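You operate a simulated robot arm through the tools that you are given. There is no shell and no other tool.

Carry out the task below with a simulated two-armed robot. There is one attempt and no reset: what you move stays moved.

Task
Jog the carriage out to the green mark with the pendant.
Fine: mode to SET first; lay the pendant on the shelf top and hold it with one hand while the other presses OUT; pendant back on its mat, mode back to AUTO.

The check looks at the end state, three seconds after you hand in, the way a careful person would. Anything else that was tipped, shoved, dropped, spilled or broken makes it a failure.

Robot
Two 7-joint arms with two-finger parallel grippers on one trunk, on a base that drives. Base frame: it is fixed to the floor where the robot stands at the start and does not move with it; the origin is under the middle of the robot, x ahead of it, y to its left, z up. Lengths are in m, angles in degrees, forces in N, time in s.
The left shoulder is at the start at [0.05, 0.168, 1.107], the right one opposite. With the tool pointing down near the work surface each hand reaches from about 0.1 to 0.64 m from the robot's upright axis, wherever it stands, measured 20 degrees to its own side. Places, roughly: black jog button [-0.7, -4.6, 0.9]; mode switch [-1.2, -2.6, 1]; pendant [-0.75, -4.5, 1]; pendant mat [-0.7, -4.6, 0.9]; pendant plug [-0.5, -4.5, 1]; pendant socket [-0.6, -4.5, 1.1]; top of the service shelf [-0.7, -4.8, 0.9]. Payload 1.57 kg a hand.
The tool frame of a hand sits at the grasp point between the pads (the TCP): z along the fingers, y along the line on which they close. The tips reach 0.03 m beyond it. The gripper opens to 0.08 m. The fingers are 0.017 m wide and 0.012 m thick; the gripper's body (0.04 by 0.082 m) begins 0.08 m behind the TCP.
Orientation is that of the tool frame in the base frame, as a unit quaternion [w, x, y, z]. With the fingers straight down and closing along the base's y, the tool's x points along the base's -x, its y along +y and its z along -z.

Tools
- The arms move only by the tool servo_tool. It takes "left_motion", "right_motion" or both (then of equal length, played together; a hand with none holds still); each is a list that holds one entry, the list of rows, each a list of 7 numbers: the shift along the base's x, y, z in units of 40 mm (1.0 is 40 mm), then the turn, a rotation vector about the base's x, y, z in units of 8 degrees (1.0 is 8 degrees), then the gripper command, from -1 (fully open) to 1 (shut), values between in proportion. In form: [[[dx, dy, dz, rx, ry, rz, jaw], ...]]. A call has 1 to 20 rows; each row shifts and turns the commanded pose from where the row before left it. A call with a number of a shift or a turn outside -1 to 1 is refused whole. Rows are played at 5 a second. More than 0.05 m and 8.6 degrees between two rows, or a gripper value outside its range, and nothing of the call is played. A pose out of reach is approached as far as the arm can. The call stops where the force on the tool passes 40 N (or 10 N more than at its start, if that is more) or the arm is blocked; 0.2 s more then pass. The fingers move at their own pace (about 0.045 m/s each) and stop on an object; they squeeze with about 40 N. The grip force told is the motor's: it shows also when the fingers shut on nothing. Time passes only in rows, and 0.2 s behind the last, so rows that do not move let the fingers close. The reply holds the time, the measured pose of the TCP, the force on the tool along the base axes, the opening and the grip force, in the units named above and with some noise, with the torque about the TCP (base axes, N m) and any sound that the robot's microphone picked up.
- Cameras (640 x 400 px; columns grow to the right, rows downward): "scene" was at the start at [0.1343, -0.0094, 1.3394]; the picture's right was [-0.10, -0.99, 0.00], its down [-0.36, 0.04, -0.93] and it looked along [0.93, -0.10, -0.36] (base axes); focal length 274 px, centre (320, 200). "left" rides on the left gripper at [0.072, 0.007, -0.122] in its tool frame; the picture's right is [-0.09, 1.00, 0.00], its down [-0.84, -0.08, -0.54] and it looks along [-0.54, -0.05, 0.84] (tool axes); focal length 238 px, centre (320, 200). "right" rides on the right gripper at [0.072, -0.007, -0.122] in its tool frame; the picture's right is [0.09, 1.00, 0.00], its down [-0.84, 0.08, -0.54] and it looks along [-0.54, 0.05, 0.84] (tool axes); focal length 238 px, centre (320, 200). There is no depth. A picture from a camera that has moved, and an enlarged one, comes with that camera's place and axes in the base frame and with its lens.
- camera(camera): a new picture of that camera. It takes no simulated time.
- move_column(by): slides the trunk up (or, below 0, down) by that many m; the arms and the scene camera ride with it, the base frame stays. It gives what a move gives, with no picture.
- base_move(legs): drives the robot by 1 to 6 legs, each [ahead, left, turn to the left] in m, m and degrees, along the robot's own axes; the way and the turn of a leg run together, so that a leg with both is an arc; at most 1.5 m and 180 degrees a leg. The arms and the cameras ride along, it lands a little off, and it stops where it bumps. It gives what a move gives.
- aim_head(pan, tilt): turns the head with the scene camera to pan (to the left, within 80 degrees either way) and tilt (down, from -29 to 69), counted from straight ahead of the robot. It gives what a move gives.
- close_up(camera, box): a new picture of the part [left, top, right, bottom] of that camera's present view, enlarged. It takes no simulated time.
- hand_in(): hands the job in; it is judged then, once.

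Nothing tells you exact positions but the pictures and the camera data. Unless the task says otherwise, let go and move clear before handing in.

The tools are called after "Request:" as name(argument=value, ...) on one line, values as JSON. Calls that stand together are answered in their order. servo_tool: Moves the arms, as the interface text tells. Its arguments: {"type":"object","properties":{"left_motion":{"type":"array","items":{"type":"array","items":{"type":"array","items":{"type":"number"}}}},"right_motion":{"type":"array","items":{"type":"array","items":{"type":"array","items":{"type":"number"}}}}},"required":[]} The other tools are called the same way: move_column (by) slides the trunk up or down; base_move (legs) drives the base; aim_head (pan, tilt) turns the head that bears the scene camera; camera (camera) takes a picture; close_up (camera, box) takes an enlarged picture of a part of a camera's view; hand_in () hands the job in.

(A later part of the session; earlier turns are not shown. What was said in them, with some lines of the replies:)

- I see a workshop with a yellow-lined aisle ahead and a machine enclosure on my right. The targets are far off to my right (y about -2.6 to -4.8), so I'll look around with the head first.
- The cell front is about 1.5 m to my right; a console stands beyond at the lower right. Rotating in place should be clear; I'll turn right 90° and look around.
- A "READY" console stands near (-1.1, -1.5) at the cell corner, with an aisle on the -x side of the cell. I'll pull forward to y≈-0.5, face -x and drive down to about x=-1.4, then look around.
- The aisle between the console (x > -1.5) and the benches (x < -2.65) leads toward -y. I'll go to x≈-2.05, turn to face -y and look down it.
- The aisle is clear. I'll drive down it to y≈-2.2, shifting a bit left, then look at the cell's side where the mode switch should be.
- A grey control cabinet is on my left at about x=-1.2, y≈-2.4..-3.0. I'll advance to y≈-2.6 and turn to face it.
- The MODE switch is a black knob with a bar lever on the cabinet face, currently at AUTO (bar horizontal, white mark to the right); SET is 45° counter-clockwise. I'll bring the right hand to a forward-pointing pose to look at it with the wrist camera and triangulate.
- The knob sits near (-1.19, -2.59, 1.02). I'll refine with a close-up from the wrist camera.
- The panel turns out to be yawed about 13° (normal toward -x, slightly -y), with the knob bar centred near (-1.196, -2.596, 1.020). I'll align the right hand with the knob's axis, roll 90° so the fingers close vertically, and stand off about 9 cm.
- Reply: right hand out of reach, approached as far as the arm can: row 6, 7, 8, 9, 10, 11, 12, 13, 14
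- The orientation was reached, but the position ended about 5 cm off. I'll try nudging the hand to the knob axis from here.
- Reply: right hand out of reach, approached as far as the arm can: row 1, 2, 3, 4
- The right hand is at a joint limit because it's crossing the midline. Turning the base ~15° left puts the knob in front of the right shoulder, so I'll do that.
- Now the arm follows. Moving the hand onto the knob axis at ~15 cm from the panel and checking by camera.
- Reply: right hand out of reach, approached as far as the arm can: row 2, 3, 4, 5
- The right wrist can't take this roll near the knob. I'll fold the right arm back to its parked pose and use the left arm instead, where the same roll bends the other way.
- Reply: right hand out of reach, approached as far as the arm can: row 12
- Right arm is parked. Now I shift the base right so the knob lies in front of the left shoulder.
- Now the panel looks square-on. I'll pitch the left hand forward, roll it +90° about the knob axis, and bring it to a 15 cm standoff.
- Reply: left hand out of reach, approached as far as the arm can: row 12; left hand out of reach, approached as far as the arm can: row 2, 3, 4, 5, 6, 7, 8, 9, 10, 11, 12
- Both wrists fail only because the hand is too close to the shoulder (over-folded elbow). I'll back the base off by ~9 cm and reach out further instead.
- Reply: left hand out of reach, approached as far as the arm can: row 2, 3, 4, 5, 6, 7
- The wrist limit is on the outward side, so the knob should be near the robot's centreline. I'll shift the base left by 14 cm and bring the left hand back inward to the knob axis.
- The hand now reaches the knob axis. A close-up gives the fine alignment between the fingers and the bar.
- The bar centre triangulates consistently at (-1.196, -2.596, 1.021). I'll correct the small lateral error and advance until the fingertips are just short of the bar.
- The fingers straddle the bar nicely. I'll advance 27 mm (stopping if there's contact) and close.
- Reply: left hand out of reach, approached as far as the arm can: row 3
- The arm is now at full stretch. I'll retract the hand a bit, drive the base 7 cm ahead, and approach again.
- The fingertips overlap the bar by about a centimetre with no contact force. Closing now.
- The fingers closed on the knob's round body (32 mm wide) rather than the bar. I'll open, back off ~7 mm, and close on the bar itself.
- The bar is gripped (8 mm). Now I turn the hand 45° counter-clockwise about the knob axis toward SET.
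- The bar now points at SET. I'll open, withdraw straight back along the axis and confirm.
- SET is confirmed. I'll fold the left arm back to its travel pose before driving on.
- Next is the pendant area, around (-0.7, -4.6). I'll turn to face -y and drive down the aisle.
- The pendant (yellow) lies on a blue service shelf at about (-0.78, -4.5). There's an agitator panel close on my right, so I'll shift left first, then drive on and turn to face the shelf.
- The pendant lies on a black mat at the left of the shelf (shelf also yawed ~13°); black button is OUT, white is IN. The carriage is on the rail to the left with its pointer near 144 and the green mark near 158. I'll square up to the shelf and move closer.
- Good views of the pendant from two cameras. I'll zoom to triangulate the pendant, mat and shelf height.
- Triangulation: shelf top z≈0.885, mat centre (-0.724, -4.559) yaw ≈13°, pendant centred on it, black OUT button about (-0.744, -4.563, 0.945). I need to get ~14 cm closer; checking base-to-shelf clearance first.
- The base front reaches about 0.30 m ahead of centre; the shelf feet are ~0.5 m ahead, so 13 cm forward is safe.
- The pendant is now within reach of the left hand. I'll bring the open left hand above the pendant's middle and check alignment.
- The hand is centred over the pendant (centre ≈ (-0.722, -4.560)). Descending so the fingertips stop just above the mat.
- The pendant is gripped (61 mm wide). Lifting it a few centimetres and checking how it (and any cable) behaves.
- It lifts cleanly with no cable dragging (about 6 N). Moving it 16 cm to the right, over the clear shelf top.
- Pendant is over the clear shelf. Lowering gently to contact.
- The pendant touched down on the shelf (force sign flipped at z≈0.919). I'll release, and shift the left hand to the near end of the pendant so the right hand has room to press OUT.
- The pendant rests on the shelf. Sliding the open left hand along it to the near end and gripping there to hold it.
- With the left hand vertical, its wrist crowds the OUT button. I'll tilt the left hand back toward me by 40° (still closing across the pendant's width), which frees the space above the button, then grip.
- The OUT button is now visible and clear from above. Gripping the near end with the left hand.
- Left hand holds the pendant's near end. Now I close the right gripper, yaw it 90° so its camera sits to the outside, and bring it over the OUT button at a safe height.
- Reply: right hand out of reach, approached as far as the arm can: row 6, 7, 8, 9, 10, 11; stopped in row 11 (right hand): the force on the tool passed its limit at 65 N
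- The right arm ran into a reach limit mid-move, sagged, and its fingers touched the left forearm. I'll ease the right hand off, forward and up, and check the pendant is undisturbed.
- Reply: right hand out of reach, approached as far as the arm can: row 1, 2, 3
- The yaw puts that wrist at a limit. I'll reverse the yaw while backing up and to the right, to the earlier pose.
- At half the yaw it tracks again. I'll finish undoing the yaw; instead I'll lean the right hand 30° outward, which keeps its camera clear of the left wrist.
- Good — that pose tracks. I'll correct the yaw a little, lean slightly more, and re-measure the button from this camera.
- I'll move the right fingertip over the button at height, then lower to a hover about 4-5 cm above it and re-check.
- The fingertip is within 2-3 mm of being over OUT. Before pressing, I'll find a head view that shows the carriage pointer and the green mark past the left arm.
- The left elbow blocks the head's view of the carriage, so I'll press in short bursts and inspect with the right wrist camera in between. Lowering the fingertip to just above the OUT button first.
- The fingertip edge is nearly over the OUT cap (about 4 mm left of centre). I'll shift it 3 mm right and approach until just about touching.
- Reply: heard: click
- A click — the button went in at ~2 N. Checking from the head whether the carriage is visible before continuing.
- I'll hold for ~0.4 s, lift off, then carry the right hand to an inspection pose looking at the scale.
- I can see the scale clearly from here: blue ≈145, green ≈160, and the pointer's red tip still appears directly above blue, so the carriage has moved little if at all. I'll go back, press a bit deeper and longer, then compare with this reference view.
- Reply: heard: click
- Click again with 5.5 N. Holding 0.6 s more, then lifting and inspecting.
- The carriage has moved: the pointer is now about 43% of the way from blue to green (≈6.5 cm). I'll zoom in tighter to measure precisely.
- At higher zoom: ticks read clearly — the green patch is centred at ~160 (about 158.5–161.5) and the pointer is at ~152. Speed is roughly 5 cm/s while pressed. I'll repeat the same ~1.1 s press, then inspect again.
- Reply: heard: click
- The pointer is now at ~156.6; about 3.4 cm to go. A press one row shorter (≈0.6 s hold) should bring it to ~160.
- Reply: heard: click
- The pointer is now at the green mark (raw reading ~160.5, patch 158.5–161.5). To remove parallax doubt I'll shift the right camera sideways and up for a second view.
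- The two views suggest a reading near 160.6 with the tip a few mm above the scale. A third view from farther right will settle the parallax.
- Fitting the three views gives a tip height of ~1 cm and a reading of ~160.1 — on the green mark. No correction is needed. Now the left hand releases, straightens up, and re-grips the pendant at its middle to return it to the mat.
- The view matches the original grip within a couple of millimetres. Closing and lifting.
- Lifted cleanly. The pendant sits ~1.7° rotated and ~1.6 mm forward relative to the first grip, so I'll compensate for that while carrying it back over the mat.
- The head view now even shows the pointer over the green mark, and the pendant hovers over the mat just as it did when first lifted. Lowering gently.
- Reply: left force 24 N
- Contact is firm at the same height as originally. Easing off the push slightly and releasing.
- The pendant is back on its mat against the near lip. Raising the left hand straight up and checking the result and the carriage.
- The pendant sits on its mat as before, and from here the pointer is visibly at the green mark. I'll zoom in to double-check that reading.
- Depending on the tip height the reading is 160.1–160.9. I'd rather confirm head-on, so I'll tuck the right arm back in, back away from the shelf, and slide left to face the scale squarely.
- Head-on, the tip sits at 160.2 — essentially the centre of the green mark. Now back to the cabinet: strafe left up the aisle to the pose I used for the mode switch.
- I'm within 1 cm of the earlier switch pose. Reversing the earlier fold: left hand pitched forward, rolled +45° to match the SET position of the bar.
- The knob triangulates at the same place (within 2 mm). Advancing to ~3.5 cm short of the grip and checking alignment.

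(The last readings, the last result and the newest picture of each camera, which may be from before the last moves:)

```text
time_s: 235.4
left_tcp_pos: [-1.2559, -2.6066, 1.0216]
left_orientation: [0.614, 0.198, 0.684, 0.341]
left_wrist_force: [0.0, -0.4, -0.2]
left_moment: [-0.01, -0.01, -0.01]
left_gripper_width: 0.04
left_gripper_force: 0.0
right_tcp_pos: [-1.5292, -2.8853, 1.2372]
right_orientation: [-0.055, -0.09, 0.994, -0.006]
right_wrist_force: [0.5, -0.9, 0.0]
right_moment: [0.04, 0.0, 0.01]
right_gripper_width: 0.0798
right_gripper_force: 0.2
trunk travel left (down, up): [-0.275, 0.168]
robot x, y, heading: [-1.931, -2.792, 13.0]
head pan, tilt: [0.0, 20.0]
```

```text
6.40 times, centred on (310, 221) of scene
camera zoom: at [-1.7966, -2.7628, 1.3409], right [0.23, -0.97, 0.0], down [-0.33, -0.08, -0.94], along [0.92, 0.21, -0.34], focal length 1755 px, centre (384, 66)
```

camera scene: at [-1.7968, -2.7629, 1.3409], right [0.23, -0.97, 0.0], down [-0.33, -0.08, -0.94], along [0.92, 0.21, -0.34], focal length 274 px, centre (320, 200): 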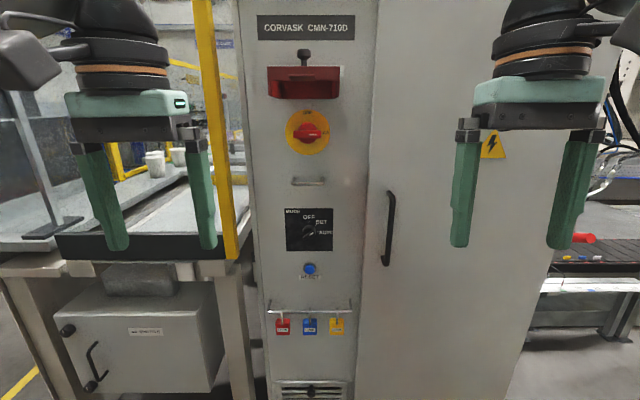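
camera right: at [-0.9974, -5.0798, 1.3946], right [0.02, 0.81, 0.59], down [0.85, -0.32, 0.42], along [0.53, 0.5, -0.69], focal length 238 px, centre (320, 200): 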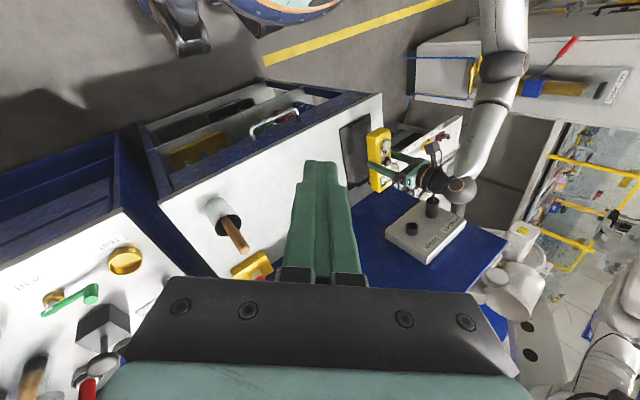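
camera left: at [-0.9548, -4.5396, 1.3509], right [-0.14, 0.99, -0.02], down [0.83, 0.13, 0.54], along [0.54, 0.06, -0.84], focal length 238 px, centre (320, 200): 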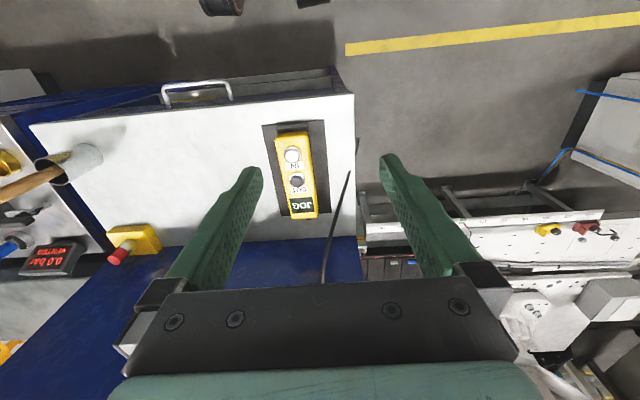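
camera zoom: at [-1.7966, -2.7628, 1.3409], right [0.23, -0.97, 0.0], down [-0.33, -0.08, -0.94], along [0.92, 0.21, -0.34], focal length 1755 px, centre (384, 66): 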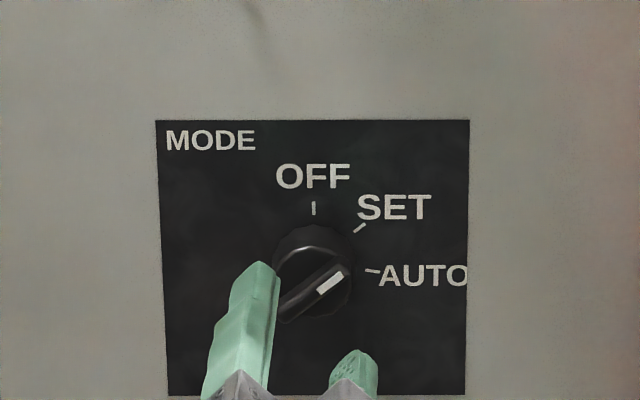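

Well centred. Advancing the last 3.5 cm and closing on the bar.

Request:
servo_tool(left_motion=[[[0.435, 0.1, 0, 0, 0, 0, 0], [0.435, 0.1, 0, 0, 0, 0, 0], [0, 0, 0, 0, 0, 0, 0.5], [0, 0, 0, 0, 0, 0, 1], [0, 0, 0, 0, 0, 0, 1], [0, 0, 0, 0, 0, 0, 1]]])

Request:
close_up(camera="scene", box=[260, 190, 360, 252])

```text
time_s: 236.8
left_tcp_pos: [-1.2201, -2.5983, 1.019]
left_orientation: [0.614, 0.2, 0.684, 0.34]
left_wrist_force: [-0.8, -1.0, -3.1]
left_moment: [0.0, -0.02, -0.12]
left_gripper_width: 0.0315
left_gripper_force: 39.8
right_tcp_pos: [-1.5275, -2.8847, 1.2386]
right_orientation: [-0.055, -0.09, 0.994, -0.007]
right_wrist_force: [0.8, 0.3, 0.5]
right_moment: [0.0, -0.01, 0.0]
right_gripper_width: 0.0798
right_gripper_force: 0.1
trunk travel left (down, up): [-0.275, 0.168]
robot x, y, heading: [-1.9268, -2.7946, 12.9]
head pan, tilt: [0.0, 20.0]
```

```text
6.40 times, centred on (310, 221) of scene
camera zoom: at [-1.7965, -2.763, 1.3409], right [0.23, -0.97, 0.0], down [-0.33, -0.08, -0.94], along [0.92, 0.21, -0.34], focal length 1755 px, centre (384, 66)
```

zoom: 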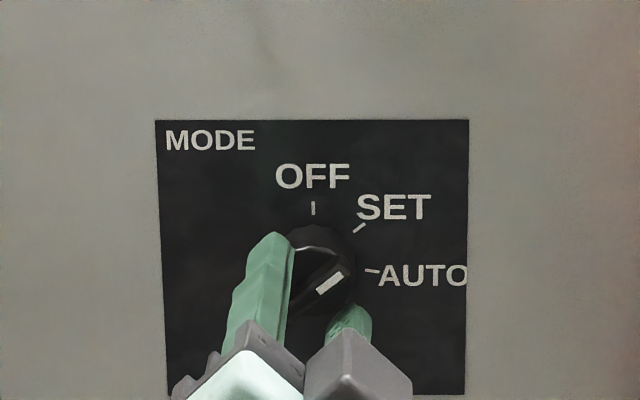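

The fingers caught the round body again; opening, backing off 5 mm and closing on the bar.

Request:
servo_tool(left_motion=[[[0, 0, 0, 0, 0, 0, 0], [0, 0, 0, 0, 0, 0, 0], [-0.13, -0.03, 0, 0, 0, 0, 0], [0, 0, 0, 0, 0, 0, 0.5], [0, 0, 0, 0, 0, 0, 1], [0, 0, 0, 0, 0, 0, 1], [0, 0, 0, 0, 0, 0, 1]]])

```text
time_s: 238.4
left_tcp_pos: [-1.2258, -2.6011, 1.0204]
left_orientation: [0.613, 0.199, 0.685, 0.34]
left_wrist_force: [-1.4, -3.1, -2.8]
left_moment: [0.05, -0.11, -0.04]
left_gripper_width: 0.0079
left_gripper_force: 27.1
right_tcp_pos: [-1.5287, -2.8855, 1.2369]
right_orientation: [-0.055, -0.09, 0.994, -0.006]
right_wrist_force: [-0.3, -0.3, 0.1]
right_moment: [-0.01, -0.01, 0.0]
right_gripper_width: 0.0798
right_gripper_force: 0.1
trunk travel left (down, up): [-0.275, 0.168]
robot x, y, heading: [-1.93, -2.7953, 13.0]
head pan, tilt: [0.0, 20.0]
```

The bar is gripped (8 mm). Turning 45° clockwise, back to AUTO.

Request:
servo_tool(left_motion=[[[0, 0, 0, 0.912, 0.2175, 0, 1], [0, 0, 0, 0.912, 0.2175, 0, 1], [0, 0, 0, 0.912, 0.2175, 0, 1], [0, 0, 0, 0.912, 0.2175, 0, 1], [0, 0, 0, 0.912, 0.2175, 0, 1], [0, 0, 0, 0.912, 0.2175, 0, 1], [0, 0, 0, 0, 0, 0, 1]]])

Request:
close_up(camera="scene", box=[260, 190, 360, 252])

Request:
camera(camera="left")

```text
time_s: 240.0
left_tcp_pos: [-1.2263, -2.6013, 1.0201]
left_orientation: [0.432, 0.442, 0.56, 0.552]
left_wrist_force: [-9.0, -2.0, -4.0]
left_moment: [0.07, -0.08, -0.54]
left_gripper_width: 0.0078
left_gripper_force: 26.9
right_tcp_pos: [-1.5298, -2.8844, 1.2383]
right_orientation: [-0.055, -0.09, 0.994, -0.007]
right_wrist_force: [0.3, 0.6, -0.6]
right_moment: [0.0, -0.01, 0.01]
right_gripper_width: 0.08
right_gripper_force: 0.0
trunk travel left (down, up): [-0.275, 0.168]
robot x, y, heading: [-1.9318, -2.795, 13.1]
head pan, tilt: [0.0, 20.0]
```

```text
6.40 times, centred on (310, 221) of scene
camera zoom: at [-1.7975, -2.763, 1.341], right [0.23, -0.97, 0.0], down [-0.33, -0.08, -0.94], along [0.92, 0.21, -0.34], focal length 1755 px, centre (384, 66)
```

zoom: 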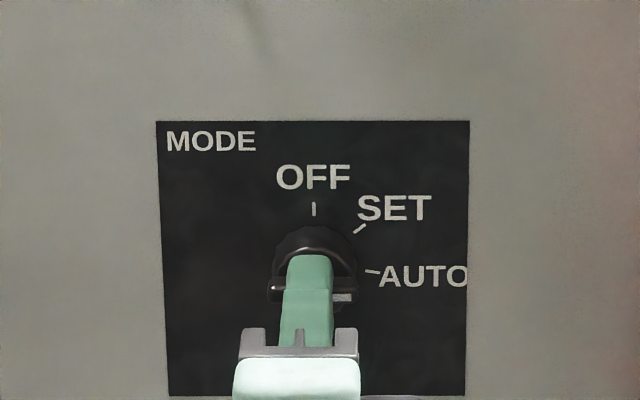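

```text
taken
camera left: at [-1.3596, -2.5598, 1.0299], right [0.04, -0.09, 1.0], down [-0.33, -0.94, -0.07], along [0.94, -0.33, -0.07], focal length 238 px, centre (320, 200)
```

left: 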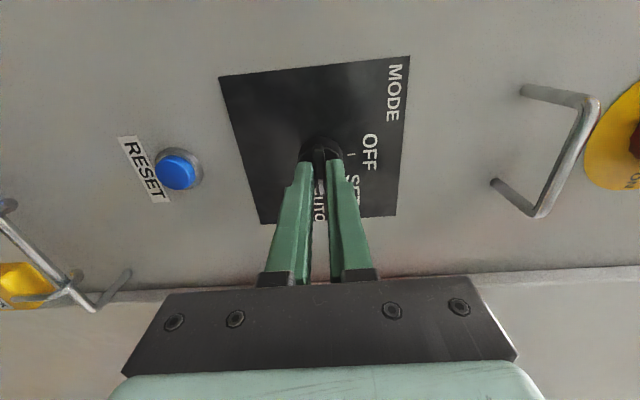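

The bar is horizontal again, pointing at AUTO. Opening, withdrawing along the axis and verifying.

Request:
servo_tool(left_motion=[[[0, 0, 0, 0, 0, 0, 0.3], [0, 0, 0, 0, 0, 0, 0], [0, 0, 0, 0, 0, 0, 0], [-0.4, -0.097, 0, 0, 0, 0, 0], [-0.6, -0.146, 0, 0, 0, 0, 0], [-0.6, -0.146, 0, 0, 0, 0, 0], [-0.6, -0.146, 0, 0, 0, 0, 0]]])

Request:
close_up(camera="left", box=[220, 60, 420, 185])

Request:
close_up(camera="scene", box=[260, 190, 360, 252])

```text
time_s: 241.6
left_tcp_pos: [-1.3129, -2.622, 1.0228]
left_orientation: [0.432, 0.442, 0.559, 0.553]
left_wrist_force: [-0.7, -0.2, -0.1]
left_moment: [-0.02, 0.01, -0.01]
left_gripper_width: 0.0401
left_gripper_force: 0.1
right_tcp_pos: [-1.5294, -2.8846, 1.2378]
right_orientation: [-0.055, -0.089, 0.994, -0.007]
right_wrist_force: [-0.7, 0.2, 1.1]
right_moment: [0.0, -0.04, 0.0]
right_gripper_width: 0.0802
right_gripper_force: 0.0
trunk travel left (down, up): [-0.275, 0.168]
robot x, y, heading: [-1.9298, -2.792, 13.0]
head pan, tilt: [0.0, 20.0]
```

```text
3.20 times, centred on (320, 122) of left
camera zoom: at [-1.4478, -2.581, 1.0326], right [0.04, -0.09, 1.0], down [-0.33, -0.94, -0.07], along [0.94, -0.33, -0.06], focal length 763 px, centre (320, 448)
```

zoom: 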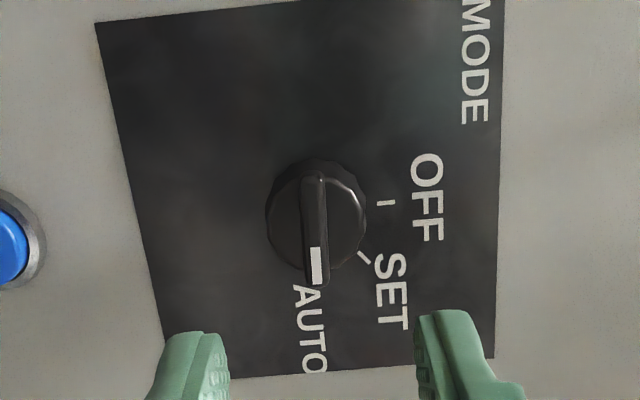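

```text
6.40 times, centred on (310, 221) of scene
camera zoom: at [-1.797, -2.763, 1.341], right [0.23, -0.97, 0.0], down [-0.33, -0.08, -0.94], along [0.92, 0.21, -0.34], focal length 1755 px, centre (384, 66)
```

zoom: 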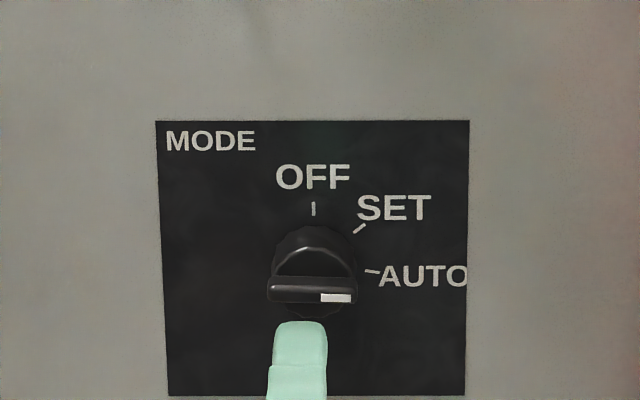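

AUTO is confirmed. Folding the left arm back to its parked pose.

Request:
servo_tool(left_motion=[[[-0.25, -0.06, 0.15, -0.912, -0.2175, 0, 0], [-0.25, -0.06, 0.15, -0.912, -0.2175, 0, 0], [-0.25, -0.06, 0.15, -0.912, -0.2175, 0, 0], [-0.25, -0.06, 0.15, -0.912, -0.2175, 0, 0], [-0.25, -0.06, 0.15, -0.912, -0.2175, 0, 0], [-0.25, -0.06, 0.15, -0.912, -0.2175, 0, 0], [-0.25, -0.06, 0.15, -0.912, -0.2175, 0, 0], [-0.25, -0.06, 0.15, -0.912, -0.2175, 0, 0], [-0.25, -0.06, 0.15, -0.912, -0.2175, 0, 0], [-0.25, -0.06, 0.15, -0.912, -0.2175, 0, 0], [-0.25, -0.06, 0.15, -0.912, -0.2175, 0, 0], [-0.25, -0.06, 0.15, -0.912, -0.2175, 0, 0]]])

Request:
servo_tool(left_motion=[[[-0.275, 0.2, 0.283, -0.2175, 0.912, 0, -1], [-0.275, 0.2, 0.283, -0.2175, 0.912, 0, -1], [-0.275, 0.2, 0.283, -0.2175, 0.912, 0, -1], [-0.275, 0.2, 0.283, -0.2175, 0.912, 0, -1], [-0.275, 0.2, 0.283, -0.2175, 0.912, 0, -1], [-0.275, 0.2, 0.283, -0.2175, 0.912, 0, -1], [-0.275, 0.2, 0.283, -0.2175, 0.912, 0, -1], [-0.275, 0.2, 0.283, -0.2175, 0.912, 0, -1], [-0.275, 0.2, 0.283, -0.2175, 0.912, 0, -1], [-0.275, 0.2, 0.283, -0.2175, 0.912, 0, -1], [-0.275, 0.2, 0.283, -0.2175, 0.912, 0, -1], [-0.275, 0.2, 0.283, -0.2175, 0.912, 0, -1]]])

Request:
close_up(camera="scene", box=[240, 180, 400, 280])

```text
time_s: 244.2
left_tcp_pos: [-1.4346, -2.6514, 1.0928]
left_orientation: [0.702, -0.076, 0.704, 0.076]
left_wrist_force: [0.1, -0.3, 0.1]
left_moment: [0.0, 0.05, 0.01]
left_gripper_width: 0.0399
left_gripper_force: 0.1
right_tcp_pos: [-1.5283, -2.8848, 1.2384]
right_orientation: [-0.056, -0.09, 0.994, -0.007]
right_wrist_force: [0.0, 0.4, -0.1]
right_moment: [0.04, 0.0, -0.03]
right_gripper_width: 0.0798
right_gripper_force: 0.1
trunk travel left (down, up): [-0.275, 0.168]
robot x, y, heading: [-1.9278, -2.7972, 12.9]
head pan, tilt: [0.0, 20.0]
```

```text
time_s: 246.8
left_tcp_pos: [-1.5661, -2.5539, 1.2291]
left_orientation: [-0.002, -0.116, 0.993, -0.009]
left_wrist_force: [1.0, 0.4, -0.2]
left_moment: [0.02, 0.02, 0.03]
left_gripper_width: 0.08
left_gripper_force: 0.1
right_tcp_pos: [-1.5295, -2.8856, 1.2373]
right_orientation: [-0.055, -0.09, 0.994, -0.007]
right_wrist_force: [-1.3, 0.1, 0.6]
right_moment: [-0.02, -0.03, 0.0]
right_gripper_width: 0.0799
right_gripper_force: 0.1
trunk travel left (down, up): [-0.275, 0.168]
robot x, y, heading: [-1.9285, -2.793, 12.9]
head pan, tilt: [0.0, 20.0]
```

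```text
4.00 times, centred on (320, 230) of scene
camera zoom: at [-1.797, -2.7631, 1.3409], right [0.23, -0.97, 0.0], down [-0.33, -0.08, -0.94], along [0.92, 0.21, -0.34], focal length 1097 px, centre (320, 80)
```

zoom: 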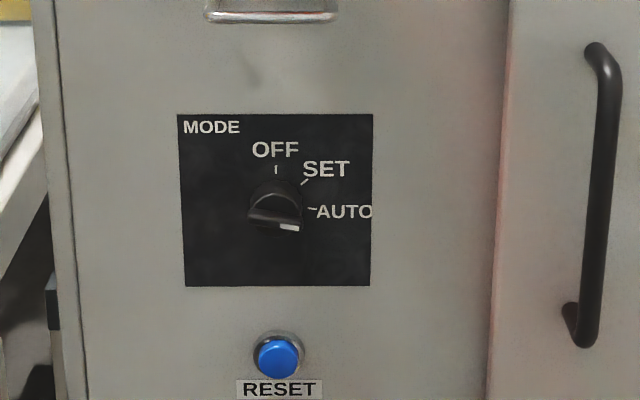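

The switch is at AUTO and both arms are clear. A last drive back to view the carriage and pendant once more before handing in.

Request:
base_move(legs=[[0.0, -0.65, 0], [0.0, -0.6, 0]])

Request:
aim_head(pan=-5, tilt=35)

Request:
camera(camera="scene")

```text
time_s: 258.2
left_tcp_pos: [-1.2894, -3.7628, 1.2277]
left_orientation: [-0.001, -0.115, 0.993, -0.008]
left_wrist_force: [-0.3, -0.4, 0.2]
left_moment: [0.0, -0.02, -0.01]
left_gripper_width: 0.0799
left_gripper_force: 0.2
right_tcp_pos: [-1.2554, -4.0946, 1.2371]
right_orientation: [-0.056, -0.088, 0.995, -0.007]
right_wrist_force: [0.1, 0.1, 0.0]
right_moment: [-0.03, 0.03, 0.0]
right_gripper_width: 0.0798
right_gripper_force: 0.2
trunk travel left (down, up): [-0.275, 0.168]
robot x, y, heading: [-1.6535, -3.9991, 12.8]
head pan, tilt: [0.0, 20.0]
```

```text
time_s: 258.9
left_tcp_pos: [-1.2913, -3.7626, 1.2291]
left_orientation: [-0.001, -0.114, 0.993, -0.008]
left_wrist_force: [-0.1, 0.1, 0.4]
left_moment: [0.0, 0.0, 0.0]
left_gripper_width: 0.08
left_gripper_force: 0.0
right_tcp_pos: [-1.2548, -4.0944, 1.2383]
right_orientation: [-0.056, -0.087, 0.995, -0.007]
right_wrist_force: [0.1, -0.1, -0.2]
right_moment: [0.0, -0.02, 0.0]
right_gripper_width: 0.08
right_gripper_force: 0.0
trunk travel left (down, up): [-0.275, 0.168]
robot x, y, heading: [-1.6553, -4.0009, 12.9]
head pan, tilt: [-5.0, 35.0]
```

```text
taken
camera scene: at [-1.526, -3.9794, 1.3171], right [0.14, -0.99, 0.0], down [-0.57, -0.08, -0.82], along [0.81, 0.11, -0.57], focal length 274 px, centre (320, 200)
```

scene: 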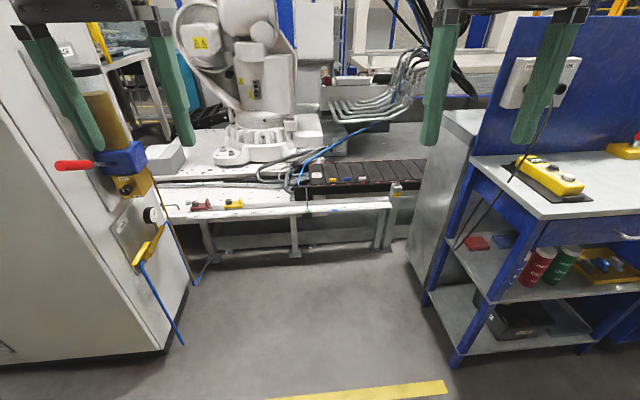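

Request:
close_up(camera="scene", box=[285, 185, 345, 230])

Request:
close_up(camera="scene", box=[490, 120, 620, 220])

```text
8.89 times, centred on (315, 208) of scene
camera zoom: at [-1.526, -3.9794, 1.3171], right [0.14, -0.99, 0.0], down [-0.57, -0.08, -0.82], along [0.81, 0.11, -0.57], focal length 2437 px, centre (364, 133)
```

zoom: 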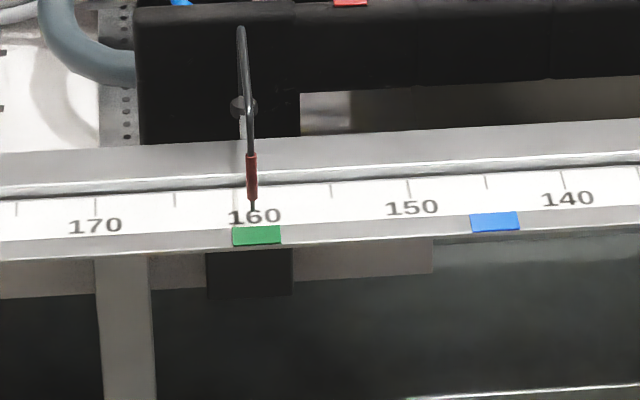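

```text
4.00 times, centred on (555, 170) of scene
camera zoom: at [-1.526, -3.9794, 1.3171], right [0.14, -0.99, 0.0], down [-0.57, -0.08, -0.82], along [0.81, 0.11, -0.57], focal length 1097 px, centre (-620, 320)
```

zoom: 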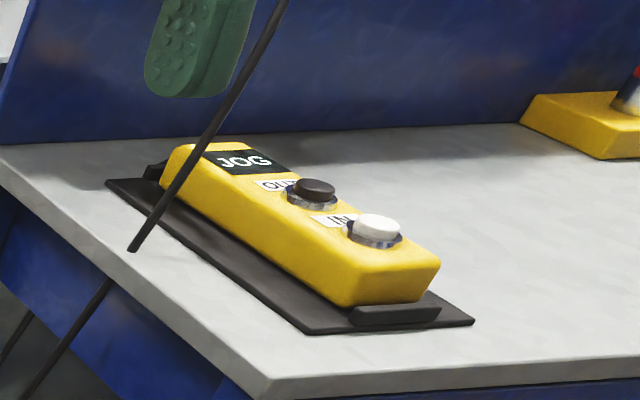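

The pointer is still on the green mark at about 160. The pendant lies flat on its mat between the lips, the switch is at AUTO, and both hands are empty and clear. Handing in.

Request:
hand_in()

```text
The job is handed in.
```

The carriage is jogged out to the green mark: viewed head-on, the pointer read about 160.2 cm, and the green patch is centred on 160. The job is handed in.

- **Sequence:** I turned the mode switch to SET, laid the pendant on the shelf top, and held it with the left hand. The right hand pressed OUT in four short presses.
- **Pendant:** it is back on its mat, lying flat between the two lips.
- **Mode switch:** it is back at AUTO. After turning it I looked at the carriage again and the pointer was still on the green.
- **Contact between the arms:** while positioning the right hand, its fingers pressed against the left forearm (65 N at the stop). This was while the left hand held the pendant, and the pendant shifted about 3 mm on the shelf. I saw no sign that anything else was touched or moved.

Both hands are empty and clear of everything.
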